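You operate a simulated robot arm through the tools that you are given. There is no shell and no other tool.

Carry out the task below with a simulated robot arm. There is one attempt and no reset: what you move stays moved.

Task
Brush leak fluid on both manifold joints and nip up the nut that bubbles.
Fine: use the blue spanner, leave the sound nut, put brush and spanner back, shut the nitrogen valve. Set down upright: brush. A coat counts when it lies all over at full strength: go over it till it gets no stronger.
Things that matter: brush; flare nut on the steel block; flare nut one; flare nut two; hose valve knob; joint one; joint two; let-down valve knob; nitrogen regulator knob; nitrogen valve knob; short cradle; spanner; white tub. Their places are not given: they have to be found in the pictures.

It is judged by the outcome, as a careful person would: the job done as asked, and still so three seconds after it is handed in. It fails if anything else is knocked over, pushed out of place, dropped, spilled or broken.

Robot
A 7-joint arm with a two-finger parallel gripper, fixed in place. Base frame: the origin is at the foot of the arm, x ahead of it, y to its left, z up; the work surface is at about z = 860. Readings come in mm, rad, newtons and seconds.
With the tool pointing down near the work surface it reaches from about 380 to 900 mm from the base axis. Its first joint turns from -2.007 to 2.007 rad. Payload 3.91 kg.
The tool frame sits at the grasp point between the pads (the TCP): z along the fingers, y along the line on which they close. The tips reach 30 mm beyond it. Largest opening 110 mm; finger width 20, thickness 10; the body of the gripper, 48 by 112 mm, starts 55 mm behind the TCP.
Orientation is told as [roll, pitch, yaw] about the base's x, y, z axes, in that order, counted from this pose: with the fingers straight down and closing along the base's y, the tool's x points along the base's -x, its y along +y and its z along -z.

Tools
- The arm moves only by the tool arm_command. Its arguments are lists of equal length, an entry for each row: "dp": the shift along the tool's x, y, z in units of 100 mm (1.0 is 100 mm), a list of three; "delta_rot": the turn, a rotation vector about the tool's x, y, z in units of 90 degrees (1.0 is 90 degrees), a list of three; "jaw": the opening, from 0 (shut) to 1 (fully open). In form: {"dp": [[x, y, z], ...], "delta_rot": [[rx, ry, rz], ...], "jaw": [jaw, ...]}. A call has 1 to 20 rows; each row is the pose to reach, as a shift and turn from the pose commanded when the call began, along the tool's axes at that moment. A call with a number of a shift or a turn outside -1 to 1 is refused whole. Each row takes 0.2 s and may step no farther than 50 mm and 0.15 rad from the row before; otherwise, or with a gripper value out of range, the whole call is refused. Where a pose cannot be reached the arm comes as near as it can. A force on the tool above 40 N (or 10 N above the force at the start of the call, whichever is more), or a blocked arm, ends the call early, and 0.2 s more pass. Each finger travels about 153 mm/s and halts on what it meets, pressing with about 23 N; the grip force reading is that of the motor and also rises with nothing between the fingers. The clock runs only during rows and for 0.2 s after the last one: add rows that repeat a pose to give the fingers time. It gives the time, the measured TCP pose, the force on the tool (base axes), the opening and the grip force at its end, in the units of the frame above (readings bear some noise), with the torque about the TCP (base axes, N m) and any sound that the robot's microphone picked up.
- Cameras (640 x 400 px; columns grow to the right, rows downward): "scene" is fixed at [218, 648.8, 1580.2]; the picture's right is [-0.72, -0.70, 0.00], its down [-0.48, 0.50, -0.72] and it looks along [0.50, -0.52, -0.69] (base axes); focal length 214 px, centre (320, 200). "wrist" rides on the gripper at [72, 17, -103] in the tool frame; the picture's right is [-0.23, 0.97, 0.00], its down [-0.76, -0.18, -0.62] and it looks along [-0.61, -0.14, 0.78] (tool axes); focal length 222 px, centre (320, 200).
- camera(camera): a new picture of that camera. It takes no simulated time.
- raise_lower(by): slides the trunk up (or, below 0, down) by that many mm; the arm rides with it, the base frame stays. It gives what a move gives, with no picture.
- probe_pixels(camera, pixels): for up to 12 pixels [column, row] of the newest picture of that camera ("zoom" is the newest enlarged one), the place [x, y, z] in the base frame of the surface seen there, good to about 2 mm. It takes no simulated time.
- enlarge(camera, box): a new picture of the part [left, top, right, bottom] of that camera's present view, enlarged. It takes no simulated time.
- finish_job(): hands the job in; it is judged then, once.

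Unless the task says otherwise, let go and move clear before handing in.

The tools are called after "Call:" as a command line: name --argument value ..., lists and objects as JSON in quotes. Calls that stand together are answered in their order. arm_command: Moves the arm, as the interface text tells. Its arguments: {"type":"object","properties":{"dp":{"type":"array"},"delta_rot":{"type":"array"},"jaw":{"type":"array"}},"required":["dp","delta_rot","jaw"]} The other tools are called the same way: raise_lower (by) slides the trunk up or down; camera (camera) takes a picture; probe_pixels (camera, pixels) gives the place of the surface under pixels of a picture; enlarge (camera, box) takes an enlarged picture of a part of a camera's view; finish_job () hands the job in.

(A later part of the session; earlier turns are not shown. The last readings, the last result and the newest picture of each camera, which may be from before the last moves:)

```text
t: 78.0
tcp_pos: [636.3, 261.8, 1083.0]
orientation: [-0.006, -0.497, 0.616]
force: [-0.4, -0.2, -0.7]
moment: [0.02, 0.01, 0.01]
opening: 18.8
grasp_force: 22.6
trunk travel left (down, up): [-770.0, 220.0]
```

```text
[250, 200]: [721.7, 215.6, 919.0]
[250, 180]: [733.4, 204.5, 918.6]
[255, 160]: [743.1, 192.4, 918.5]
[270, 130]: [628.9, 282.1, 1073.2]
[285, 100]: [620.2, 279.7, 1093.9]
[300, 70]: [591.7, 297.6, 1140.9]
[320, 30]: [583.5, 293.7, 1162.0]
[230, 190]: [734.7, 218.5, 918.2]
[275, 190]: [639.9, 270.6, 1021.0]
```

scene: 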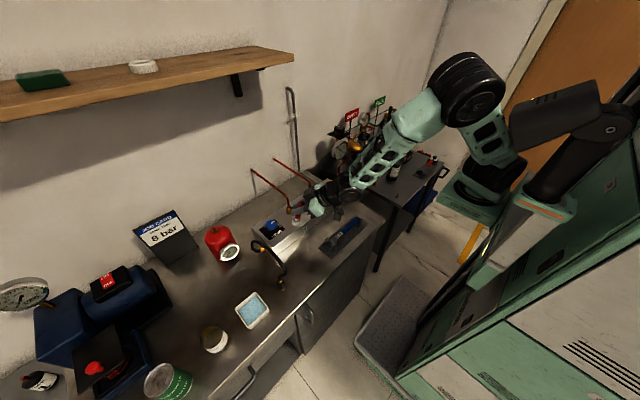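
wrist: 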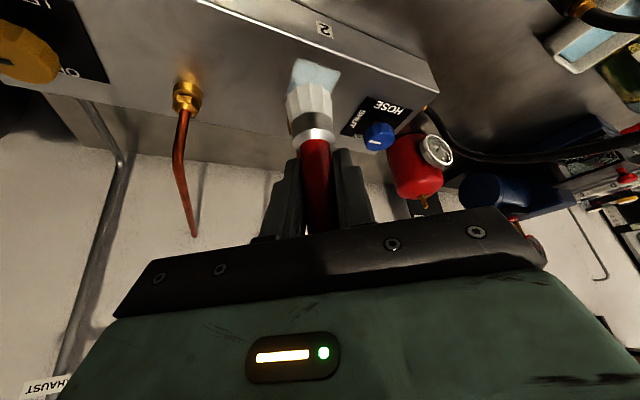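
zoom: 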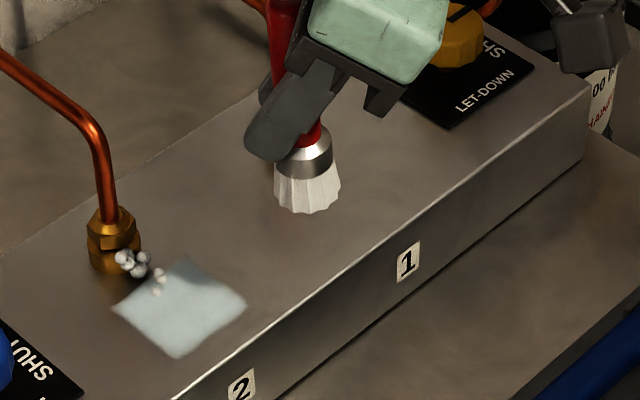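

The brush is close to vertical again, its tip about 69 mm below the TCP. I'll bring it over the square's corner and find contact.

Call:
arm_command --dp '[[0.017, -0.07, 0.287], [0.035, -0.138, 0.573], [0.052, -0.207, 0.86]]' --delta_rot '[[0, 0, 0], [0, 0, 0], [0, 0, 0]]' --jaw '[0, 0, 0]'

Call:
arm_command --dp '[[0.033, 0, 0.062], [0.057, 0, 0.105], [0.067, 0, 0.123], [0.076, 0, 0.14]]' --delta_rot '[[0, 0, 0], [0, 0, 0], [0, 0, 0], [0, 0, 0]]' --jaw '[0, 0, 0, 0]'

Call:
enlarge --camera "scene" --box '[278, 200, 312, 226]'

```text
t: 78.8
tcp_pos: [678.0, 265.7, 1004.9]
orientation: [-0.005, -0.499, 0.617]
force: [-0.8, 0.6, 0.0]
moment: [0.0, 0.0, 0.0]
opening: 18.9
grasp_force: 23.3
trunk travel left (down, up): [-770.0, 220.0]
```

```text
t: 79.8
tcp_pos: [678.1, 265.4, 989.4]
orientation: [-0.005, -0.5, 0.616]
force: [0.2, 1.1, 0.3]
moment: [-0.01, 0.03, 0.03]
opening: 18.8
grasp_force: 23.0
trunk travel left (down, up): [-770.0, 220.0]
```

```text
15.38 times, centred on (295, 213) of scene
```

zoom: 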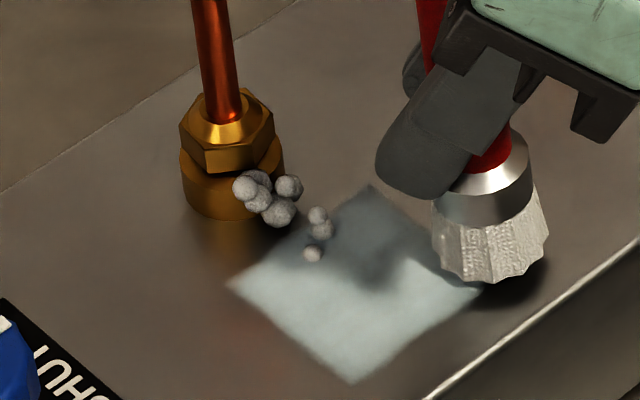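

Almost touching. I'll ease down to a light contact.

Call:
arm_command --dp '[[0.01, 0, 0.018], [0.019, 0, 0.035], [0.019, 0, 0.035]]' --delta_rot '[[0, 0, 0], [0, 0, 0], [0, 0, 0]]' --jaw '[0, 0, 0]'

```text
t: 80.6
tcp_pos: [678.5, 266.8, 985.8]
orientation: [-0.005, -0.498, 0.616]
force: [0.6, 0.1, -0.6]
moment: [0.03, 0.01, -0.01]
opening: 18.7
grasp_force: 23.2
trunk travel left (down, up): [-770.0, 220.0]
```

Call:
arm_command --dp '[[0.01, 0, 0.018], [0.019, 0, 0.035], [0.019, 0, 0.035]]' --delta_rot '[[0, 0, 0], [0, 0, 0], [0, 0, 0]]' --jaw '[0, 0, 0]'

Call:
enlarge --camera "scene" --box '[278, 200, 312, 226]'

```text
t: 81.4
tcp_pos: [680.3, 267.1, 983.4]
orientation: [-0.004, -0.504, 0.616]
force: [-0.8, -1.5, 16.6]
moment: [0.08, -0.11, 0.0]
opening: 18.9
grasp_force: 23.0
trunk travel left (down, up): [-770.0, 220.0]
```

```text
15.38 times, centred on (295, 213) of scene
```

zoom: 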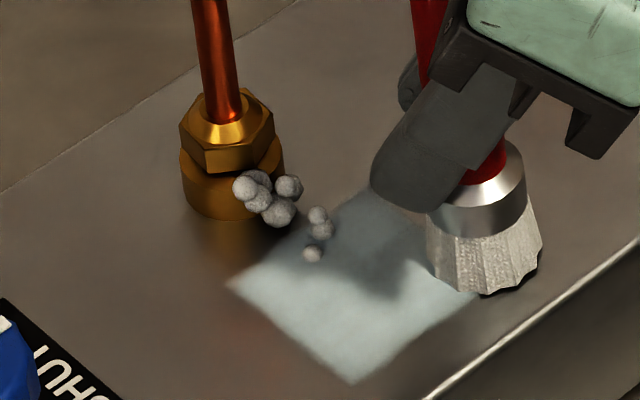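

Contact starts at TCP z≈985. I'll back off 2 mm and raster the whole square at light pressure.

Call:
arm_command --dp '[[-0.01, 0, -0.018], [-0.062, 0.085, 0.011], [-0.115, 0.17, 0.04], [-0.168, 0.255, 0.068], [-0.221, 0.34, 0.097], [-0.273, 0.425, 0.126], [-0.374, 0.344, 0.18], [-0.321, 0.259, 0.151], [-0.268, 0.174, 0.123], [-0.215, 0.089, 0.094], [-0.163, 0.004, 0.065], [-0.11, -0.081, 0.037], [-0.21, -0.162, 0.091], [-0.263, -0.077, 0.12], [-0.316, 0.008, 0.149], [-0.369, 0.093, 0.177], [-0.421, 0.178, 0.206], [-0.474, 0.263, 0.235]]' --delta_rot '[[0, 0, 0], [0, 0, 0], [0, 0, 0], [0, 0, 0], [0, 0, 0], [0, 0, 0], [0, 0, 0], [0, 0, 0], [0, 0, 0], [0, 0, 0], [0, 0, 0], [0, 0, 0], [0, 0, 0], [0, 0, 0], [0, 0, 0], [0, 0, 0], [0, 0, 0], [0, 0, 0]]' --jaw '[0, 0, 0, 0, 0, 0, 0, 0, 0, 0, 0, 0, 0, 0, 0, 0, 0, 0]'

Call:
enlarge --camera "scene" --box '[278, 200, 312, 226]'

```text
t: 85.2
tcp_pos: [707.5, 317.2, 984.0]
orientation: [-0.005, -0.5, 0.616]
force: [-0.1, -0.7, -0.7]
moment: [0.01, 0.05, -0.03]
opening: 18.9
grasp_force: 23.1
trunk travel left (down, up): [-770.0, 220.0]
```

```text
15.38 times, centred on (295, 213) of scene
```

zoom: 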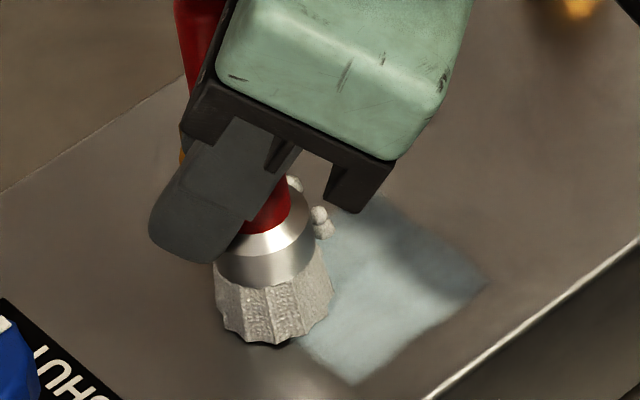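

The film looks about the same, but there was no contact force at the end of that pass. I'll lower slightly for real contact, raster back, and compare.

Call:
arm_command --dp '[[0.01, 0, 0.018], [0.014, 0, 0.026], [0.014, 0, 0.026]]' --delta_rot '[[0, 0, 0], [0, 0, 0], [0, 0, 0]]' --jaw '[0, 0, 0]'

```text
t: 86.0
tcp_pos: [708.5, 317.1, 982.6]
orientation: [-0.005, -0.504, 0.617]
force: [-0.2, -1.6, 16.6]
moment: [0.03, -0.1, -0.04]
opening: 18.8
grasp_force: 23.5
trunk travel left (down, up): [-770.0, 220.0]
```

Call:
arm_command --dp '[[-0.005, 0, -0.01], [0.048, -0.085, -0.039], [0.101, -0.17, -0.067], [0.153, -0.255, -0.096], [0.206, -0.34, -0.125], [0.259, -0.425, -0.154], [0.359, -0.344, -0.208], [0.307, -0.259, -0.179], [0.254, -0.174, -0.151], [0.201, -0.089, -0.122], [0.148, -0.004, -0.093], [0.095, 0.081, -0.065], [0.196, 0.162, -0.119], [0.249, 0.077, -0.148], [0.301, -0.008, -0.177], [0.354, -0.093, -0.205], [0.407, -0.178, -0.234], [0.46, -0.262, -0.263]]' --delta_rot '[[0, 0, 0], [0, 0, 0], [0, 0, 0], [0, 0, 0], [0, 0, 0], [0, 0, 0], [0, 0, 0], [0, 0, 0], [0, 0, 0], [0, 0, 0], [0, 0, 0], [0, 0, 0], [0, 0, 0], [0, 0, 0], [0, 0, 0], [0, 0, 0], [0, 0, 0], [0, 0, 0]]' --jaw '[0, 0, 0, 0, 0, 0, 0, 0, 0, 0, 0, 0, 0, 0, 0, 0, 0, 0]'

Call:
arm_command --dp '[[-0.15, 0, -0.25], [-0.27, -0.3, -0.45], [-0.35, -0.6, -0.65]]' --delta_rot '[[0, 0, 0], [0, 0, 0], [0, 0, 0]]' --jaw '[0, 0, 0]'

Call:
enlarge --camera "scene" --box '[278, 200, 312, 226]'

Call:
camera --camera "wrist"

```text
t: 89.8
tcp_pos: [679.2, 265.6, 980.8]
orientation: [-0.003, -0.498, 0.616]
force: [-0.1, 0.1, 5.0]
moment: [0.07, -0.04, -0.01]
opening: 18.9
grasp_force: 22.7
trunk travel left (down, up): [-770.0, 220.0]
```

```text
t: 90.6
tcp_pos: [712.0, 217.4, 1055.4]
orientation: [-0.005, -0.501, 0.618]
force: [-0.1, 0.0, -0.2]
moment: [-0.05, -0.01, -0.04]
opening: 18.6
grasp_force: 23.1
trunk travel left (down, up): [-770.0, 220.0]
```

```text
15.38 times, centred on (295, 213) of scene
```

zoom: 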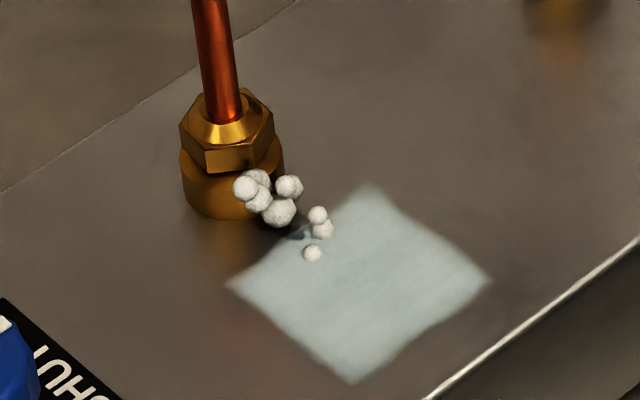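

```text
taken
```

wrist: 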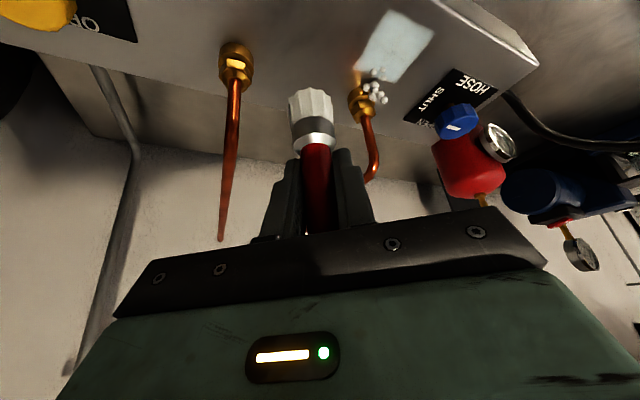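

Call:
enlarge --camera "wrist" --box '[350, 5, 440, 105]'

Call:
enlarge --camera "scene" --box '[284, 208, 308, 224]'

```text
4.00 times, centred on (395, 55) of wrist
```

zoom: 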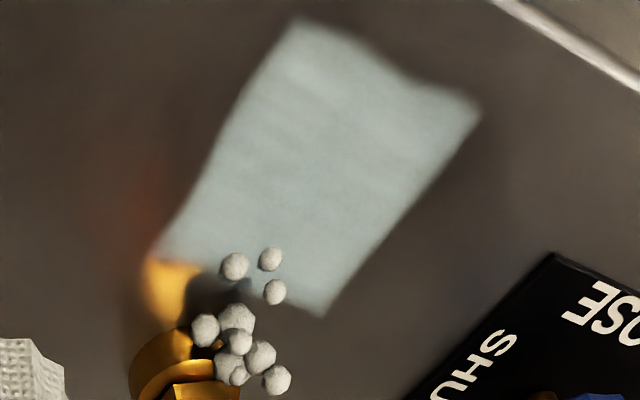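

```text
16.00 times, centred on (296, 216) of scene
```

zoom: 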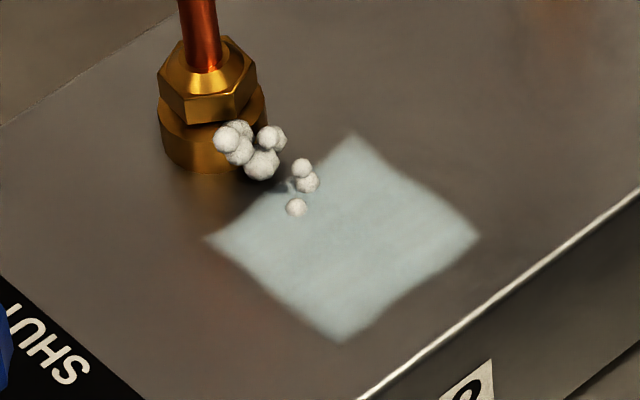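

Film two now looks solid over the whole square x≈667–716, y≈269–318. The matching area at joint one should be x≈667–716, y≈147–196, so I'll re-measure the tip before painting it.

Call:
enlarge --camera "wrist" --box '[270, 60, 350, 160]'

Call:
probe_pixels --camera "zoom" --pixels '[[310, 125], [315, 160], [320, 200], [325, 270], [330, 320], [345, 380], [250, 150], [385, 160], [280, 125]]'

Call:
enlarge --camera "scene" --box '[290, 175, 340, 210]'

Call:
probe_pixels --camera "zoom" --pixels '[[200, 290], [200, 270], [205, 240], [180, 270], [220, 280], [235, 270], [170, 260], [210, 200]]'

```text
4.00 times, centred on (310, 110) of wrist
```

zoom: 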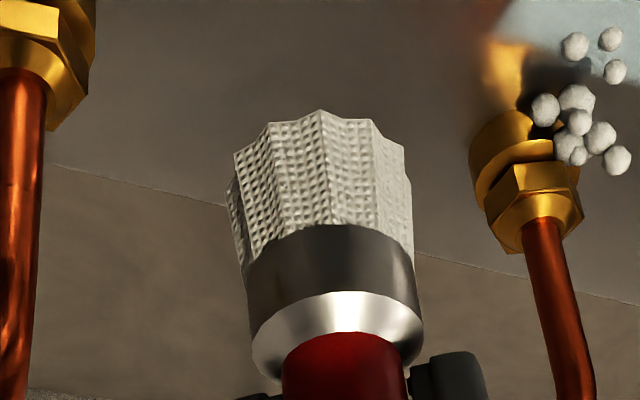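

```text
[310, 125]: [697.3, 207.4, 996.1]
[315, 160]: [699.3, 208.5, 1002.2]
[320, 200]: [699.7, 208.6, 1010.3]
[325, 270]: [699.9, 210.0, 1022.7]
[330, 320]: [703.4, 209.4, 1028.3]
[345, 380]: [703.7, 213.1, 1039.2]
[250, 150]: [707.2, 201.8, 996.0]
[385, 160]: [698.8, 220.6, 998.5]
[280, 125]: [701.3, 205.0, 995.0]
```

```text
11.43 times, centred on (315, 192) of scene
```

zoom: 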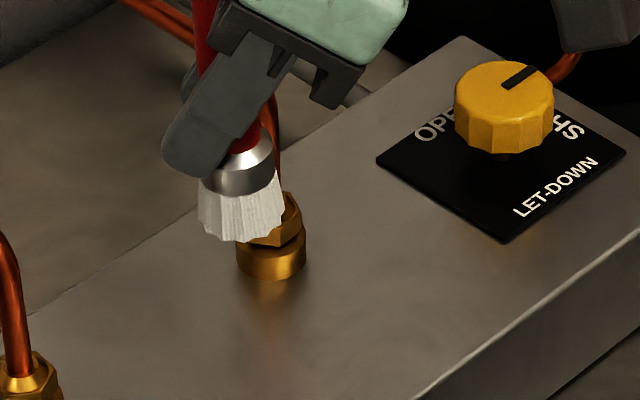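

```text
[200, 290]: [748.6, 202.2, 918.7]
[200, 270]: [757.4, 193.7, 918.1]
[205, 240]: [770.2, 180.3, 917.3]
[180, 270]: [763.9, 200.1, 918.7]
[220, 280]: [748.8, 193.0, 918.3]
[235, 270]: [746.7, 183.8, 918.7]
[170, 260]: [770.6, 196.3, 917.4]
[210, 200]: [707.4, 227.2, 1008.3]
```

The tip is at TCP+(-2,-3,-62.5), so contact will be at TCP z≈981. I'll go to joint one's area and raster it.

Call:
arm_command --dp '[[0.21, 0.011, 0.096], [0.42, 0.022, 0.192], [0.631, 0.033, 0.288]]' --delta_rot '[[0, 0, 0], [0, 0, 0], [0, 0, 0]]' --jaw '[0, 0, 0]'

Call:
arm_command --dp '[[0.046, 0, 0.085], [0.08, 0, 0.15], [0.092, 0, 0.17], [0.092, 0, 0.17]]' --delta_rot '[[0, 0, 0], [0, 0, 0], [0, 0, 0], [0, 0, 0]]' --jaw '[0, 0, 0, 0]'

Call:
enlarge --camera "scene" --box '[298, 185, 338, 215]'

```text
t: 91.4
tcp_pos: [675.9, 194.6, 1002.3]
orientation: [-0.004, -0.499, 0.617]
force: [0.7, 0.6, -0.5]
moment: [0.0, -0.01, 0.03]
opening: 18.7
grasp_force: 23.1
trunk travel left (down, up): [-770.0, 220.0]
```

```text
t: 92.4
tcp_pos: [676.7, 195.3, 981.2]
orientation: [-0.004, -0.499, 0.615]
force: [0.1, -0.3, 0.4]
moment: [-0.01, -0.02, 0.0]
opening: 18.7
grasp_force: 23.2
trunk travel left (down, up): [-770.0, 220.0]
```

```text
13.33 times, centred on (318, 200) of scene
```

zoom: 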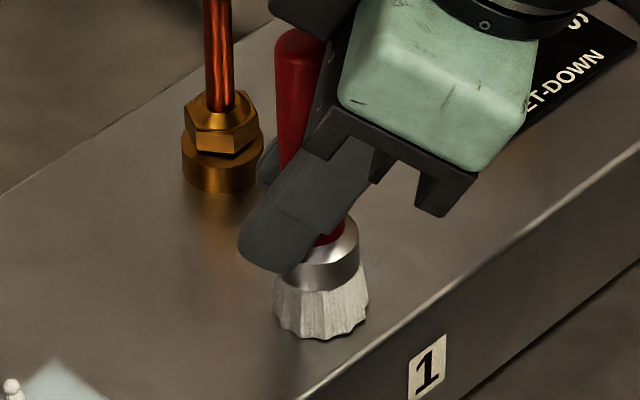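

Call:
arm_command --dp '[[0.007, 0, 0.013], [0.054, -0.075, -0.012], [0.1, -0.15, -0.038], [0.147, -0.225, -0.063], [0.194, -0.3, -0.088], [0.241, -0.376, -0.114], [0.133, -0.462, -0.055], [0.086, -0.387, -0.03], [0.04, -0.312, -0.005], [-0.007, -0.237, 0.021], [-0.054, -0.162, 0.046], [-0.101, -0.087, 0.071], [-0.208, -0.173, 0.13], [-0.162, -0.248, 0.105], [-0.115, -0.324, 0.079], [-0.068, -0.399, 0.054], [-0.021, -0.474, 0.029], [0.026, -0.549, 0.003]]' --delta_rot '[[0, 0, 0], [0, 0, 0], [0, 0, 0], [0, 0, 0], [0, 0, 0], [0, 0, 0], [0, 0, 0], [0, 0, 0], [0, 0, 0], [0, 0, 0], [0, 0, 0], [0, 0, 0], [0, 0, 0], [0, 0, 0], [0, 0, 0], [0, 0, 0], [0, 0, 0], [0, 0, 0]]' --jaw '[0, 0, 0, 0, 0, 0, 0, 0, 0, 0, 0, 0, 0, 0, 0, 0, 0, 0]'

Call:
enlarge --camera "scene" --box '[298, 185, 338, 215]'

```text
t: 96.2
tcp_pos: [705.9, 149.0, 979.4]
orientation: [-0.005, -0.498, 0.617]
force: [0.6, -0.5, -1.0]
moment: [-0.01, 0.02, -0.04]
opening: 19.1
grasp_force: 23.0
trunk travel left (down, up): [-770.0, 220.0]
```

```text
13.33 times, centred on (318, 200) of scene
```

zoom: 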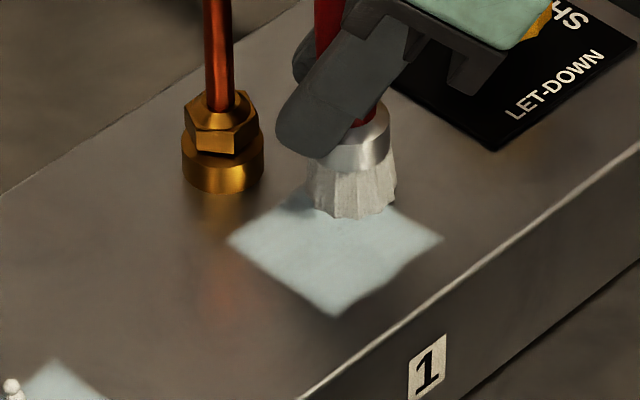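

The film at joint one is laid over a matching square. I'll go over it again in reverse with slightly more contact.

Call:
arm_command --dp '[[0.006, 0, 0.011], [-0.041, 0.075, 0.036], [-0.087, 0.15, 0.062], [-0.134, 0.225, 0.087], [-0.181, 0.3, 0.112], [-0.228, 0.376, 0.138], [-0.12, 0.462, 0.079], [-0.073, 0.387, 0.054], [-0.027, 0.312, 0.029], [0.02, 0.237, 0.003], [0.067, 0.162, -0.022], [0.114, 0.087, -0.047], [0.221, 0.173, -0.106], [0.175, 0.248, -0.081], [0.128, 0.324, -0.055], [0.081, 0.399, -0.03], [0.034, 0.474, -0.005], [-0.013, 0.549, 0.021]]' --delta_rot '[[0, 0, 0], [0, 0, 0], [0, 0, 0], [0, 0, 0], [0, 0, 0], [0, 0, 0], [0, 0, 0], [0, 0, 0], [0, 0, 0], [0, 0, 0], [0, 0, 0], [0, 0, 0], [0, 0, 0], [0, 0, 0], [0, 0, 0], [0, 0, 0], [0, 0, 0], [0, 0, 0]]' --jaw '[0, 0, 0, 0, 0, 0, 0, 0, 0, 0, 0, 0, 0, 0, 0, 0, 0, 0]'

Call:
arm_command --dp '[[-0.15, 0.1, -0.25], [-0.35, 0.2, -0.65], [-0.3, 0.5, -0.85], [-0.2, 0.8, -0.95]]' --delta_rot '[[0, 0, 0], [0, 0, 0], [0, 0, 0], [0, 0, 0]]' --jaw '[0, 0, 0, 0]'

Call:
enlarge --camera "scene" --box '[278, 190, 342, 230]'

Call:
camera --camera "wrist"

```text
t: 100.0
tcp_pos: [675.9, 196.1, 978.3]
orientation: [-0.006, -0.499, 0.616]
force: [-0.4, -1.0, 5.9]
moment: [-0.02, -0.04, 0.01]
opening: 18.8
grasp_force: 22.8
trunk travel left (down, up): [-770.0, 220.0]
```

```text
t: 101.0
tcp_pos: [606.7, 244.7, 1069.0]
orientation: [-0.005, -0.498, 0.615]
force: [1.1, 0.7, -0.4]
moment: [0.05, 0.0, 0.05]
opening: 18.6
grasp_force: 23.1
trunk travel left (down, up): [-770.0, 220.0]
```

```text
10.00 times, centred on (310, 210) of scene
```

zoom: 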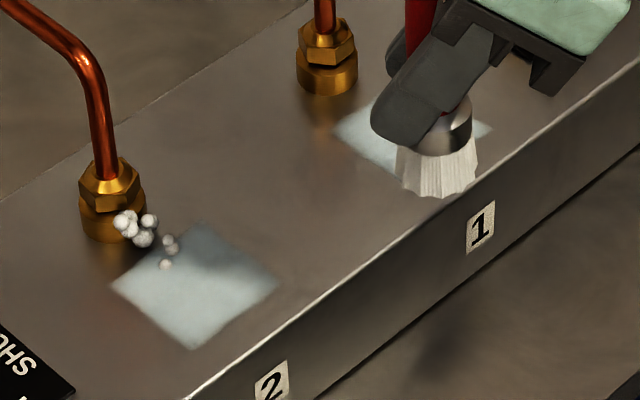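

```text
taken
```

wrist: 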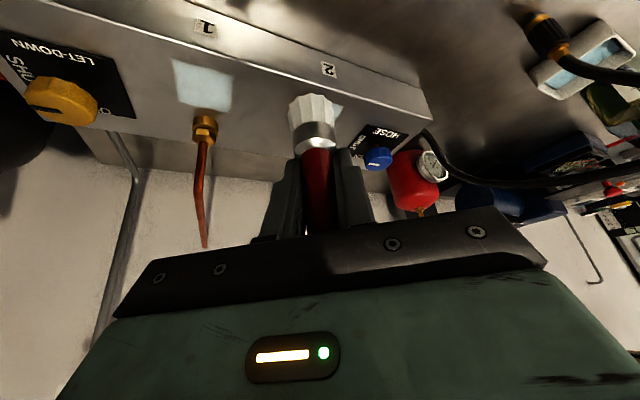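

Call:
arm_command --dp '[[0.03, 0.22, -0.13], [0.06, 0.45, -0.26], [0.084, 0.673, -0.388]]' --delta_rot '[[0, 0, 0], [0, 0, 0], [0, 0, 0]]' --jaw '[0, 0, 0]'

Call:
enlarge --camera "scene" --box '[300, 190, 332, 214]'

Call:
enlarge --camera "scene" --box '[278, 203, 310, 227]'

Call:
camera --camera "wrist"

```text
t: 101.8
tcp_pos: [549.3, 286.4, 1100.7]
orientation: [-0.004, -0.499, 0.617]
force: [0.3, 0.1, -0.5]
moment: [-0.01, 0.02, -0.01]
opening: 18.8
grasp_force: 23.0
trunk travel left (down, up): [-770.0, 220.0]
```

```text
16.00 times, centred on (316, 202) of scene
```

zoom: 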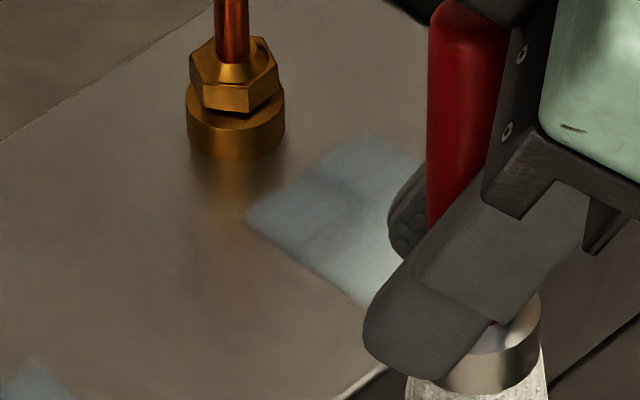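

```text
16.00 times, centred on (294, 215) of scene
```

zoom: 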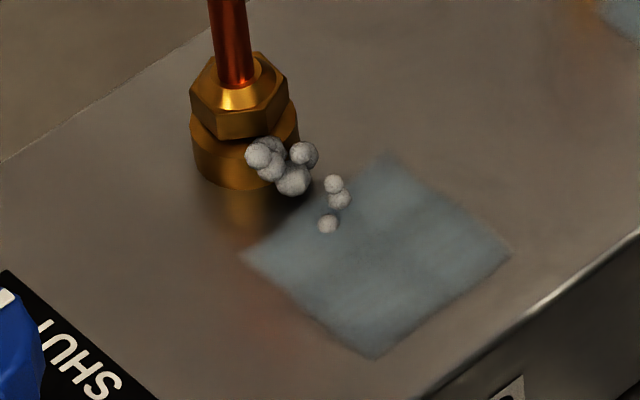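

```text
taken
```

wrist: 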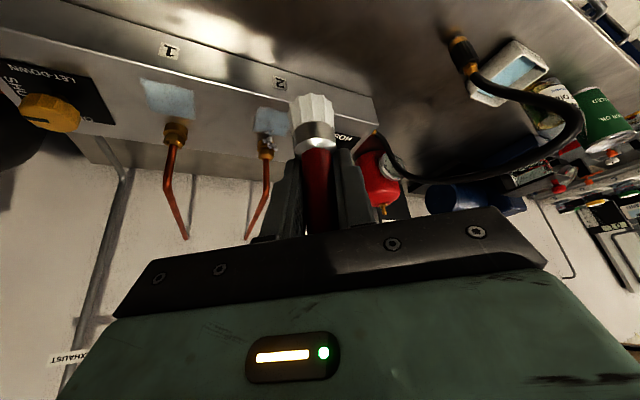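

Call:
enlarge --camera "wrist" --box '[130, 60, 210, 130]'

Call:
enlarge --camera "wrist" --box '[235, 90, 315, 160]'

```text
5.71 times, centred on (170, 95) of wrist
```

zoom: 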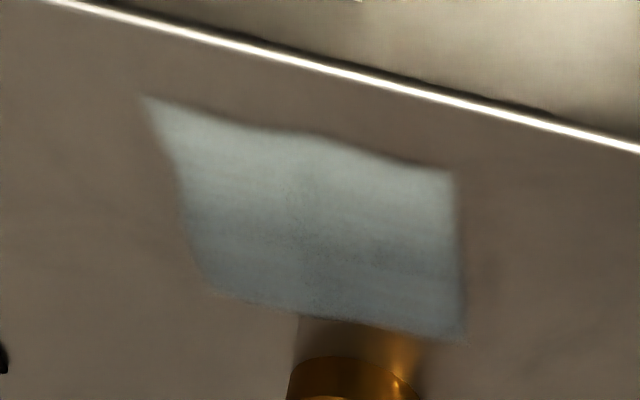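

```text
5.71 times, centred on (275, 125) of wrist
```

zoom: 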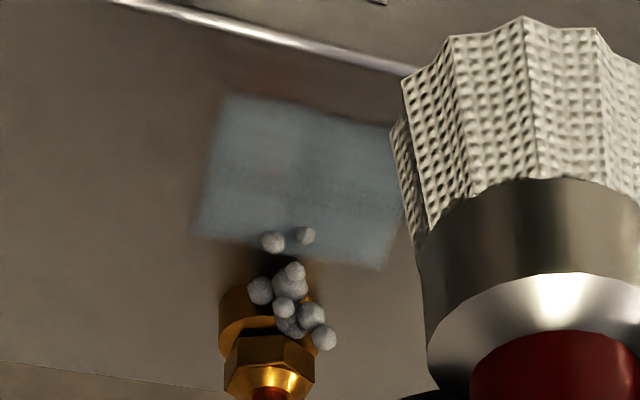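

Film one looks solid. Film two looks somewhat streaky in this light, so I'll go over it again with tighter lines.

Call:
arm_command --dp '[[-0.11, -0.181, 0.212], [-0.221, -0.363, 0.423], [-0.332, -0.544, 0.635]]' --delta_rot '[[0, 0, 0], [0, 0, 0], [0, 0, 0]]' --jaw '[0, 0, 0]'

Call:
arm_command --dp '[[-0.002, -0.113, 0.229], [-0.004, -0.226, 0.457], [-0.006, -0.339, 0.686]]' --delta_rot '[[0, 0, 0], [0, 0, 0], [0, 0, 0]]' --jaw '[0, 0, 0]'

Call:
arm_command --dp '[[0.04, 0, 0.08], [0.08, 0, 0.15], [0.1, 0, 0.184], [0.1, 0, 0.184]]' --delta_rot '[[0, 0, 0], [0, 0, 0], [0, 0, 0], [0, 0, 0]]' --jaw '[0, 0, 0, 0]'

Call:
enlarge --camera "scene" --box '[278, 200, 312, 226]'

```text
t: 102.6
tcp_pos: [625.8, 272.5, 1062.2]
orientation: [-0.005, -0.498, 0.617]
force: [0.0, 0.0, -1.3]
moment: [-0.01, -0.02, 0.03]
opening: 18.5
grasp_force: 22.8
trunk travel left (down, up): [-770.0, 220.0]
```

```text
t: 103.4
tcp_pos: [673.3, 265.9, 1002.9]
orientation: [-0.005, -0.499, 0.618]
force: [-0.3, -0.7, 0.6]
moment: [0.03, -0.05, 0.0]
opening: 18.8
grasp_force: 23.2
trunk travel left (down, up): [-770.0, 220.0]
```

```text
t: 104.4
tcp_pos: [674.4, 265.0, 979.7]
orientation: [-0.006, -0.5, 0.616]
force: [0.1, 0.1, 0.0]
moment: [-0.01, 0.01, 0.01]
opening: 18.8
grasp_force: 23.1
trunk travel left (down, up): [-770.0, 220.0]
```

```text
15.38 times, centred on (295, 213) of scene
```

zoom: 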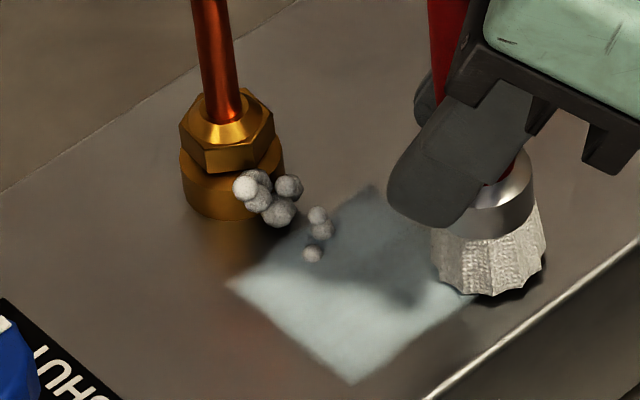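

Call:
arm_command --dp '[[0.011, 0, 0.019], [-0.044, 0.088, 0.049], [-0.099, 0.176, 0.079], [-0.154, 0.264, 0.109], [-0.209, 0.352, 0.139], [-0.264, 0.441, 0.168], [-0.343, 0.377, 0.211], [-0.288, 0.289, 0.181], [-0.233, 0.201, 0.152], [-0.178, 0.113, 0.122], [-0.123, 0.025, 0.092], [-0.068, -0.064, 0.062]]' --delta_rot '[[0, 0, 0], [0, 0, 0], [0, 0, 0], [0, 0, 0], [0, 0, 0], [0, 0, 0], [0, 0, 0], [0, 0, 0], [0, 0, 0], [0, 0, 0], [0, 0, 0], [0, 0, 0]]' --jaw '[0, 0, 0, 0, 0, 0, 0, 0, 0, 0, 0, 0]'

Call:
arm_command --dp '[[-0.079, -0.064, 0.043], [-0.134, 0.024, 0.073], [-0.189, 0.113, 0.102], [-0.244, 0.201, 0.132], [-0.299, 0.289, 0.162], [-0.353, 0.377, 0.192], [-0.432, 0.313, 0.235], [-0.377, 0.225, 0.205], [-0.323, 0.137, 0.175], [-0.268, 0.049, 0.145], [-0.213, -0.039, 0.115], [-0.158, -0.127, 0.086]]' --delta_rot '[[0, 0, 0], [0, 0, 0], [0, 0, 0], [0, 0, 0], [0, 0, 0], [0, 0, 0], [0, 0, 0], [0, 0, 0], [0, 0, 0], [0, 0, 0], [0, 0, 0], [0, 0, 0]]' --jaw '[0, 0, 0, 0, 0, 0, 0, 0, 0, 0, 0, 0]'

Call:
arm_command --dp '[[-0.15, -0.1, -0.25], [-0.3, -0.3, -0.5], [-0.35, -0.5, -0.75]]' --delta_rot '[[0, 0, 0], [0, 0, 0], [0, 0, 0]]' --jaw '[0, 0, 0]'

Call:
enlarge --camera "scene" --box '[278, 200, 312, 226]'

Call:
enlarge --camera "wrist" --box '[340, 5, 440, 105]'

```text
t: 107.0
tcp_pos: [686.3, 267.2, 978.7]
orientation: [-0.005, -0.499, 0.619]
force: [0.0, 0.0, -1.4]
moment: [-0.02, 0.02, 0.04]
opening: 19.0
grasp_force: 23.4
trunk travel left (down, up): [-770.0, 220.0]
```

```text
t: 109.6
tcp_pos: [708.6, 266.2, 978.1]
orientation: [-0.005, -0.5, 0.616]
force: [0.1, 0.2, -1.0]
moment: [0.01, -0.01, 0.01]
opening: 18.7
grasp_force: 23.1
trunk travel left (down, up): [-770.0, 220.0]
```

```text
t: 110.4
tcp_pos: [731.3, 224.4, 1061.1]
orientation: [-0.005, -0.499, 0.618]
force: [0.6, -0.2, -0.5]
moment: [0.0, 0.03, -0.05]
opening: 18.7
grasp_force: 23.3
trunk travel left (down, up): [-770.0, 220.0]
```

```text
15.38 times, centred on (295, 213) of scene
```

zoom: 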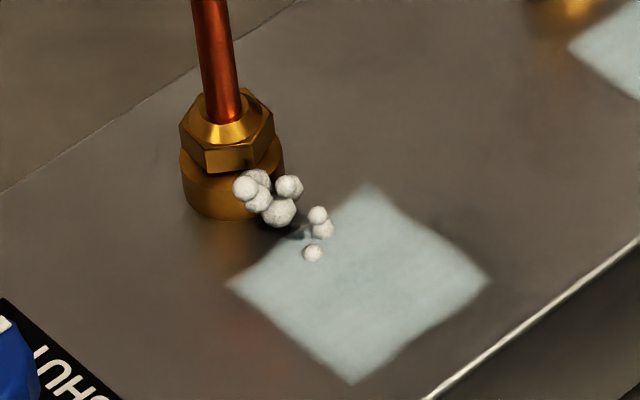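

```text
4.00 times, centred on (390, 55) of wrist
```

zoom: 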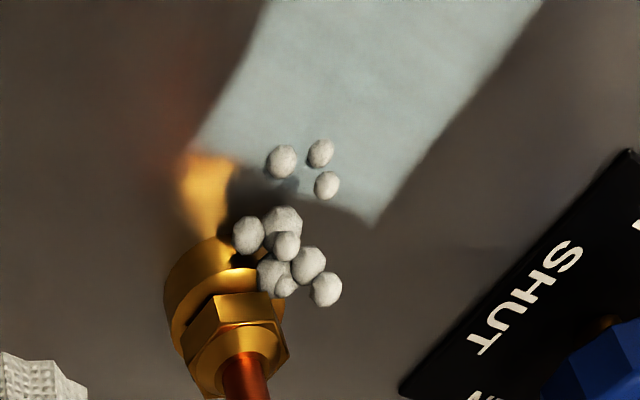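

Both films now look the same even shade. I'll carry the brush back toward the tub, then check both films unobstructed before putting it down.

Call:
arm_command --dp '[[-0.147, 0.166, -0.281], [-0.294, 0.333, -0.561], [-0.441, 0.499, -0.842]]' --delta_rot '[[0, 0, 0], [0, 0, 0], [0, 0, 0]]' --jaw '[0, 0, 0]'

Call:
arm_command --dp '[[-0.099, 0.258, -0.098], [-0.197, 0.515, -0.197], [-0.296, 0.773, -0.295]]' --delta_rot '[[0, 0, 0], [0, 0, 0], [0, 0, 0]]' --jaw '[0, 0, 0]'

Call:
arm_command --dp '[[-0.064, 0.275, 0.034], [-0.127, 0.551, 0.069], [-0.191, 0.826, 0.103]]' --delta_rot '[[0, 0, 0], [0, 0, 0], [0, 0, 0]]' --jaw '[0, 0, 0]'

Call:
arm_command --dp '[[-0.064, 0.275, 0.034], [-0.127, 0.551, 0.069], [-0.191, 0.826, 0.103]]' --delta_rot '[[0, 0, 0], [0, 0, 0], [0, 0, 0]]' --jaw '[0, 0, 0]'

Call:
arm_command --dp '[[-0.055, 0.25, 0.03], [-0.11, 0.5, 0.059], [-0.165, 0.75, 0.089]]' --delta_rot '[[0, 0, 0], [0, 0, 0], [0, 0, 0]]' --jaw '[0, 0, 0]'

Call:
enlarge --camera "scene" --box '[278, 185, 342, 225]'

Call:
camera --camera "scene"

```text
t: 111.2
tcp_pos: [701.6, 262.4, 1155.8]
orientation: [-0.004, -0.501, 0.617]
force: [-0.4, 0.3, -0.8]
moment: [0.03, 0.0, 0.0]
opening: 18.6
grasp_force: 22.6
trunk travel left (down, up): [-770.0, 220.0]
```

```text
t: 112.0
tcp_pos: [666.8, 332.7, 1194.9]
orientation: [-0.006, -0.499, 0.616]
force: [0.4, 0.5, -0.6]
moment: [-0.01, 0.0, 0.02]
opening: 18.7
grasp_force: 23.1
trunk travel left (down, up): [-770.0, 220.0]
```

```text
t: 112.8
tcp_pos: [637.6, 413.1, 1195.6]
orientation: [-0.006, -0.5, 0.616]
force: [0.6, -0.7, -0.6]
moment: [-0.01, 0.03, -0.02]
opening: 18.5
grasp_force: 23.1
trunk travel left (down, up): [-770.0, 220.0]
```

```text
t: 113.6
tcp_pos: [606.8, 493.5, 1195.0]
orientation: [-0.003, -0.5, 0.617]
force: [0.5, -0.3, -0.6]
moment: [0.03, 0.02, -0.02]
opening: 18.9
grasp_force: 22.5
trunk travel left (down, up): [-770.0, 220.0]
```

```text
t: 114.4
tcp_pos: [579.1, 563.3, 1194.1]
orientation: [-0.004, -0.5, 0.615]
force: [-0.4, 1.2, 0.1]
moment: [0.01, 0.0, 0.0]
opening: 18.9
grasp_force: 23.2
trunk travel left (down, up): [-770.0, 220.0]
```

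```text
10.00 times, centred on (310, 205) of scene
```

zoom: 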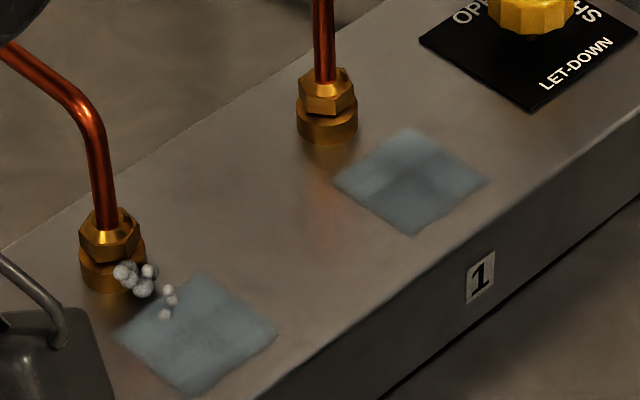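

```text
taken
```

scene: 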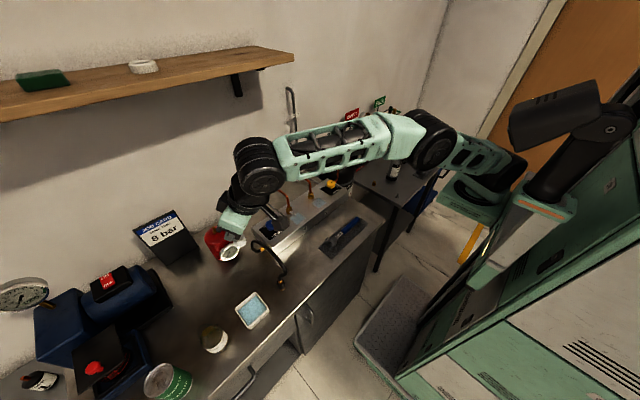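

Call:
arm_command --dp '[[0.113, 0.108, 0.189], [0.226, 0.217, 0.378], [0.339, 0.325, 0.567]]' --delta_rot '[[0, 0, 0], [0, 0, 0], [0, 0, 0]]' --jaw '[0, 0, 0]'

Call:
arm_command --dp '[[0.099, 0.112, 0.212], [0.198, 0.225, 0.424], [0.297, 0.337, 0.636]]' --delta_rot '[[0, 0, 0], [0, 0, 0], [0, 0, 0]]' --jaw '[0, 0, 0]'

Call:
enlarge --camera "scene" --box '[278, 185, 342, 225]'

Call:
camera --camera "wrist"

Call:
camera --camera "scene"

```text
t: 115.2
tcp_pos: [558.0, 590.3, 1129.5]
orientation: [-0.006, -0.499, 0.614]
force: [0.3, 0.0, -0.6]
moment: [0.02, 0.0, 0.05]
opening: 18.6
grasp_force: 23.0
trunk travel left (down, up): [-770.0, 220.0]
```

```text
t: 116.0
tcp_pos: [542.2, 616.2, 1059.5]
orientation: [-0.004, -0.5, 0.615]
force: [-0.2, -0.5, 0.2]
moment: [0.01, 0.0, 0.0]
opening: 18.7
grasp_force: 22.9
out of reach, approached as far as the arm can: row 3
trunk travel left (down, up): [-770.0, 220.0]
```

```text
10.00 times, centred on (310, 205) of scene
```

zoom: 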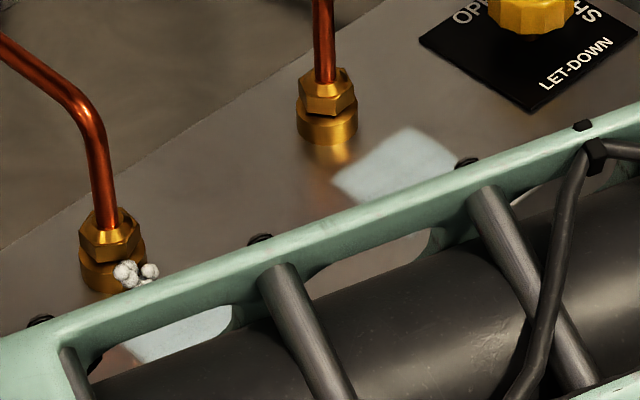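

```text
taken
```

wrist: 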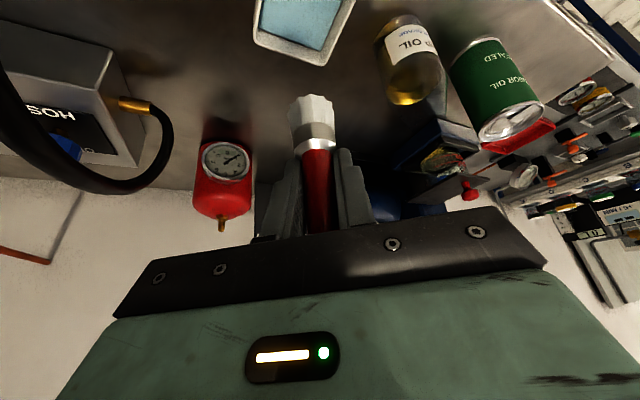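

```text
taken
```

scene: 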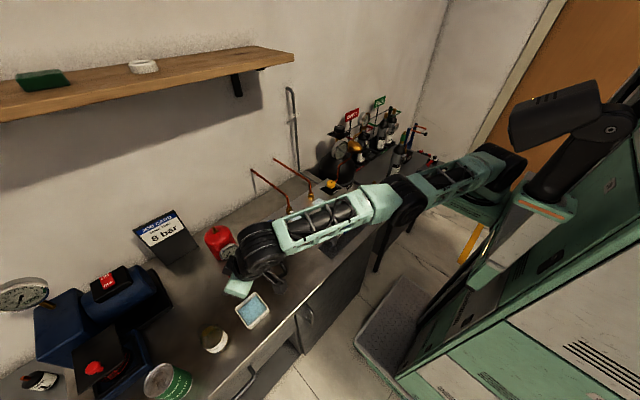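

The arm hides the films for now; film one's visible part is a solid white-blue. I'll measure how the brush hangs before setting it down.

Call:
enlarge --camera "wrist" --box '[260, 70, 380, 240]'

Call:
probe_pixels --camera "wrist" --pixels '[[312, 100], [313, 110], [314, 120], [316, 140], [317, 160], [317, 180], [317, 200], [318, 220], [297, 115], [331, 115], [293, 108], [310, 96]]'

Call:
enlarge --camera "scene" --box '[210, 240, 290, 330]'

```text
2.35 times, centred on (320, 155) of wrist
```

zoom: 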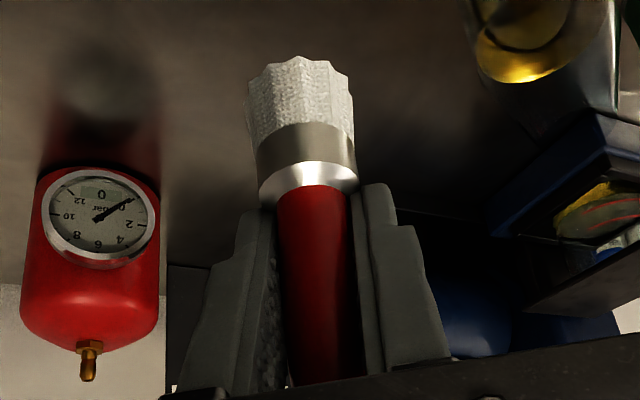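

```text
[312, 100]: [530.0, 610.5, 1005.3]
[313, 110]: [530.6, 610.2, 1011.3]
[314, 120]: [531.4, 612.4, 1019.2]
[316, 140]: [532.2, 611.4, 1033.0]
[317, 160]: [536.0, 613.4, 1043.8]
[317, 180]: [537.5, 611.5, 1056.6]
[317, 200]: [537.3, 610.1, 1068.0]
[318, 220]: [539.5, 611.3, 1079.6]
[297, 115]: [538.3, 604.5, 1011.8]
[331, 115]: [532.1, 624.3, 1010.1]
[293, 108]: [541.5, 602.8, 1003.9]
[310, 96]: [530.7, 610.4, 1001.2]
```

```text
4.44 times, centred on (250, 285) of scene
```

zoom: 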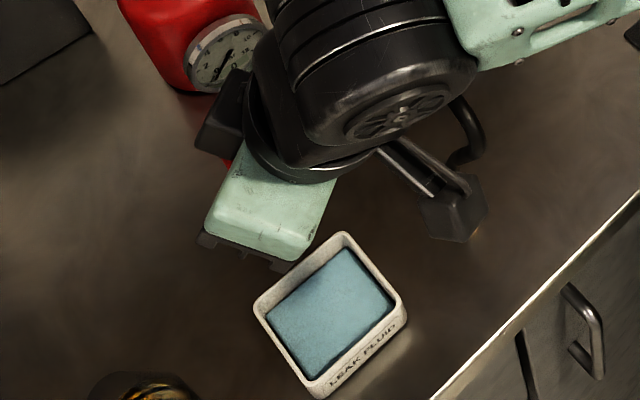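

The brush hangs within a few degrees of vertical, its end ~59.5 mm below the TCP. I'll descend over the tub's centre.

Call:
arm_command --dp '[[0.155, 0.012, 0.295], [0.311, 0.023, 0.59], [0.466, 0.035, 0.885], [0.466, 0.035, 0.885]]' --delta_rot '[[0, 0, 0], [0, -0.015, 0], [0, -0.03, 0], [0, -0.03, 0]]' --jaw '[0, 0, 0, 0]'

Call:
camera --camera "wrist"

Call:
enlarge --camera "wrist" --box '[240, 30, 400, 150]'

```text
t: 117.0
tcp_pos: [541.8, 620.8, 958.3]
orientation: [-0.006, -0.546, 0.62]
force: [-0.7, -0.2, -0.2]
moment: [0.0, 0.02, 0.03]
opening: 18.8
grasp_force: 22.6
trunk travel left (down, up): [-770.0, 220.0]
```

```text
taken
```

wrist: 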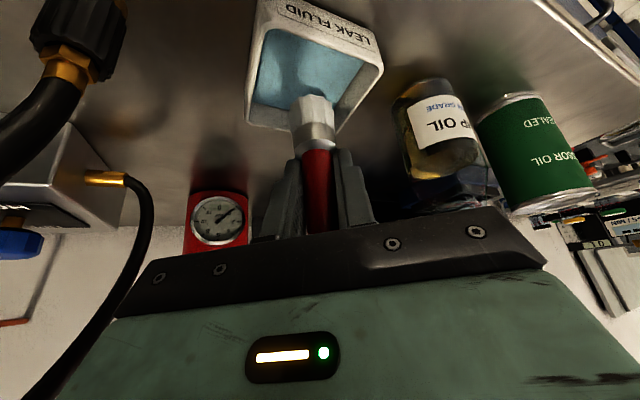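

```text
3.33 times, centred on (320, 90) of wrist
```

zoom: 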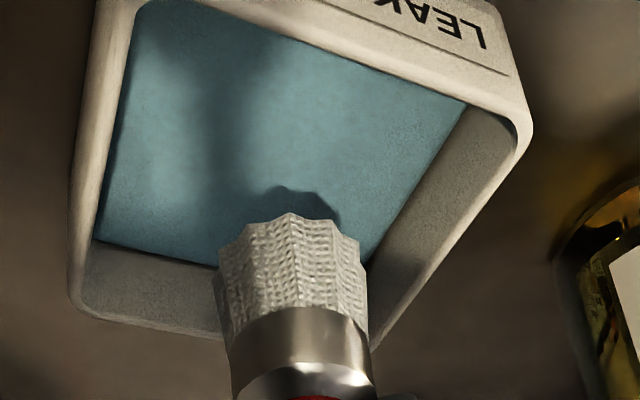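

Well placed over the fluid. I'll go down the rest with a force check.

Call:
arm_command --dp '[[0.06, 0, 0.1], [0.11, 0, 0.18], [0.125, 0, 0.205], [0.125, 0, 0.205]]' --delta_rot '[[0, 0, 0], [0, 0, 0], [0, 0, 0], [0, 0, 0]]' --jaw '[0, 0, 0, 0]'

Call:
enlarge --camera "wrist" --box '[240, 30, 400, 150]'

```text
t: 118.0
tcp_pos: [541.6, 621.0, 933.1]
orientation: [-0.005, -0.547, 0.617]
force: [-0.5, 0.0, -1.2]
moment: [0.0, -0.05, 0.04]
opening: 18.6
grasp_force: 23.3
trunk travel left (down, up): [-770.0, 220.0]
```

```text
3.33 times, centred on (320, 90) of wrist
```

zoom: 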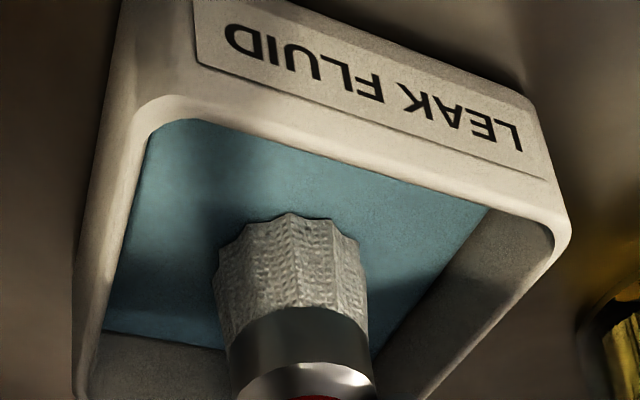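

Call:
arm_command --dp '[[0.005, 0, 0.009], [0.009, 0, 0.015], [0.009, 0, 0.015]]' --delta_rot '[[0, 0, 0], [0, 0, 0], [0, 0, 0]]' --jaw '[0, 0, 0]'

```text
t: 118.8
tcp_pos: [541.3, 619.5, 932.3]
orientation: [-0.005, -0.547, 0.617]
force: [-0.5, 0.1, -0.9]
moment: [-0.02, -0.04, 0.02]
opening: 18.6
grasp_force: 23.5
trunk travel left (down, up): [-770.0, 220.0]
```

Call:
arm_command --dp '[[0.008, 0, 0.013], [0.013, 0, 0.021], [0.013, 0, 0.021]]' --delta_rot '[[0, 0, 0], [0, 0, 0], [0, 0, 0]]' --jaw '[0, 0, 0]'

```text
t: 119.6
tcp_pos: [542.3, 620.4, 932.5]
orientation: [-0.004, -0.551, 0.617]
force: [1.5, -1.3, 11.3]
moment: [-0.08, 0.06, 0.03]
opening: 18.9
grasp_force: 22.5
trunk travel left (down, up): [-770.0, 220.0]
```

The brush is seated on the pad (11 N). I'll ease the pressure and open gently.

Call:
arm_command --dp '[[-0.005, 0, -0.008], [-0.005, 0, -0.008], [-0.005, 0, -0.008], [-0.005, 0, -0.008], [-0.005, 0, -0.008]]' --delta_rot '[[0, 0, 0], [0, 0, 0], [0, 0, 0], [0, 0, 0], [0, 0, 0]]' --jaw '[0, 0.2, 0.3, 0.45, 0.45]'

Call:
camera --camera "wrist"

Call:
probe_pixels --camera "wrist" --pixels '[[314, 130], [315, 150], [316, 170], [317, 190], [318, 210], [318, 225]]'

```text
t: 120.8
tcp_pos: [541.2, 619.9, 930.8]
orientation: [-0.004, -0.546, 0.618]
force: [0.2, -0.1, -0.3]
moment: [0.03, -0.02, -0.03]
opening: 49.5
grasp_force: 0.1
trunk travel left (down, up): [-770.0, 220.0]
```

```text
taken
```

wrist: 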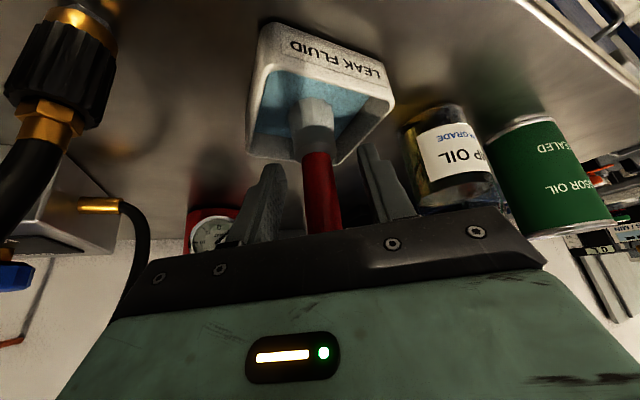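

```text
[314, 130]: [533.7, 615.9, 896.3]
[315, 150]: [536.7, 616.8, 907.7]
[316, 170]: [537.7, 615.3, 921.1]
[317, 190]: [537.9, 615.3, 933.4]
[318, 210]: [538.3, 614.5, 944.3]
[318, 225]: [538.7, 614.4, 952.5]
```

The brush stands upright on its own (handle x 537.7→538.7 over 30 mm). I'll lift away vertically.

Call:
arm_command --dp '[[-0.1, 0, -0.17], [-0.26, 0, -0.43], [-0.42, 0, -0.69], [-0.571, 0, -0.94]]' --delta_rot '[[0, 0, 0], [0, 0, 0], [0, 0, 0], [0, 0, 0]]' --jaw '[0.45, 0.45, 0.45, 0.45]'

Call:
camera --camera "wrist"

```text
t: 121.8
tcp_pos: [542.0, 623.3, 1041.3]
orientation: [-0.005, -0.544, 0.615]
force: [0.7, -0.1, 0.0]
moment: [-0.02, -0.01, 0.01]
opening: 49.7
grasp_force: 0.1
trunk travel left (down, up): [-770.0, 220.0]
```

```text
taken
```

wrist: 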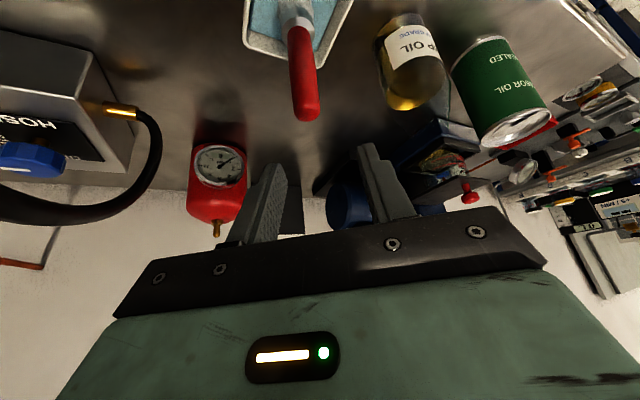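

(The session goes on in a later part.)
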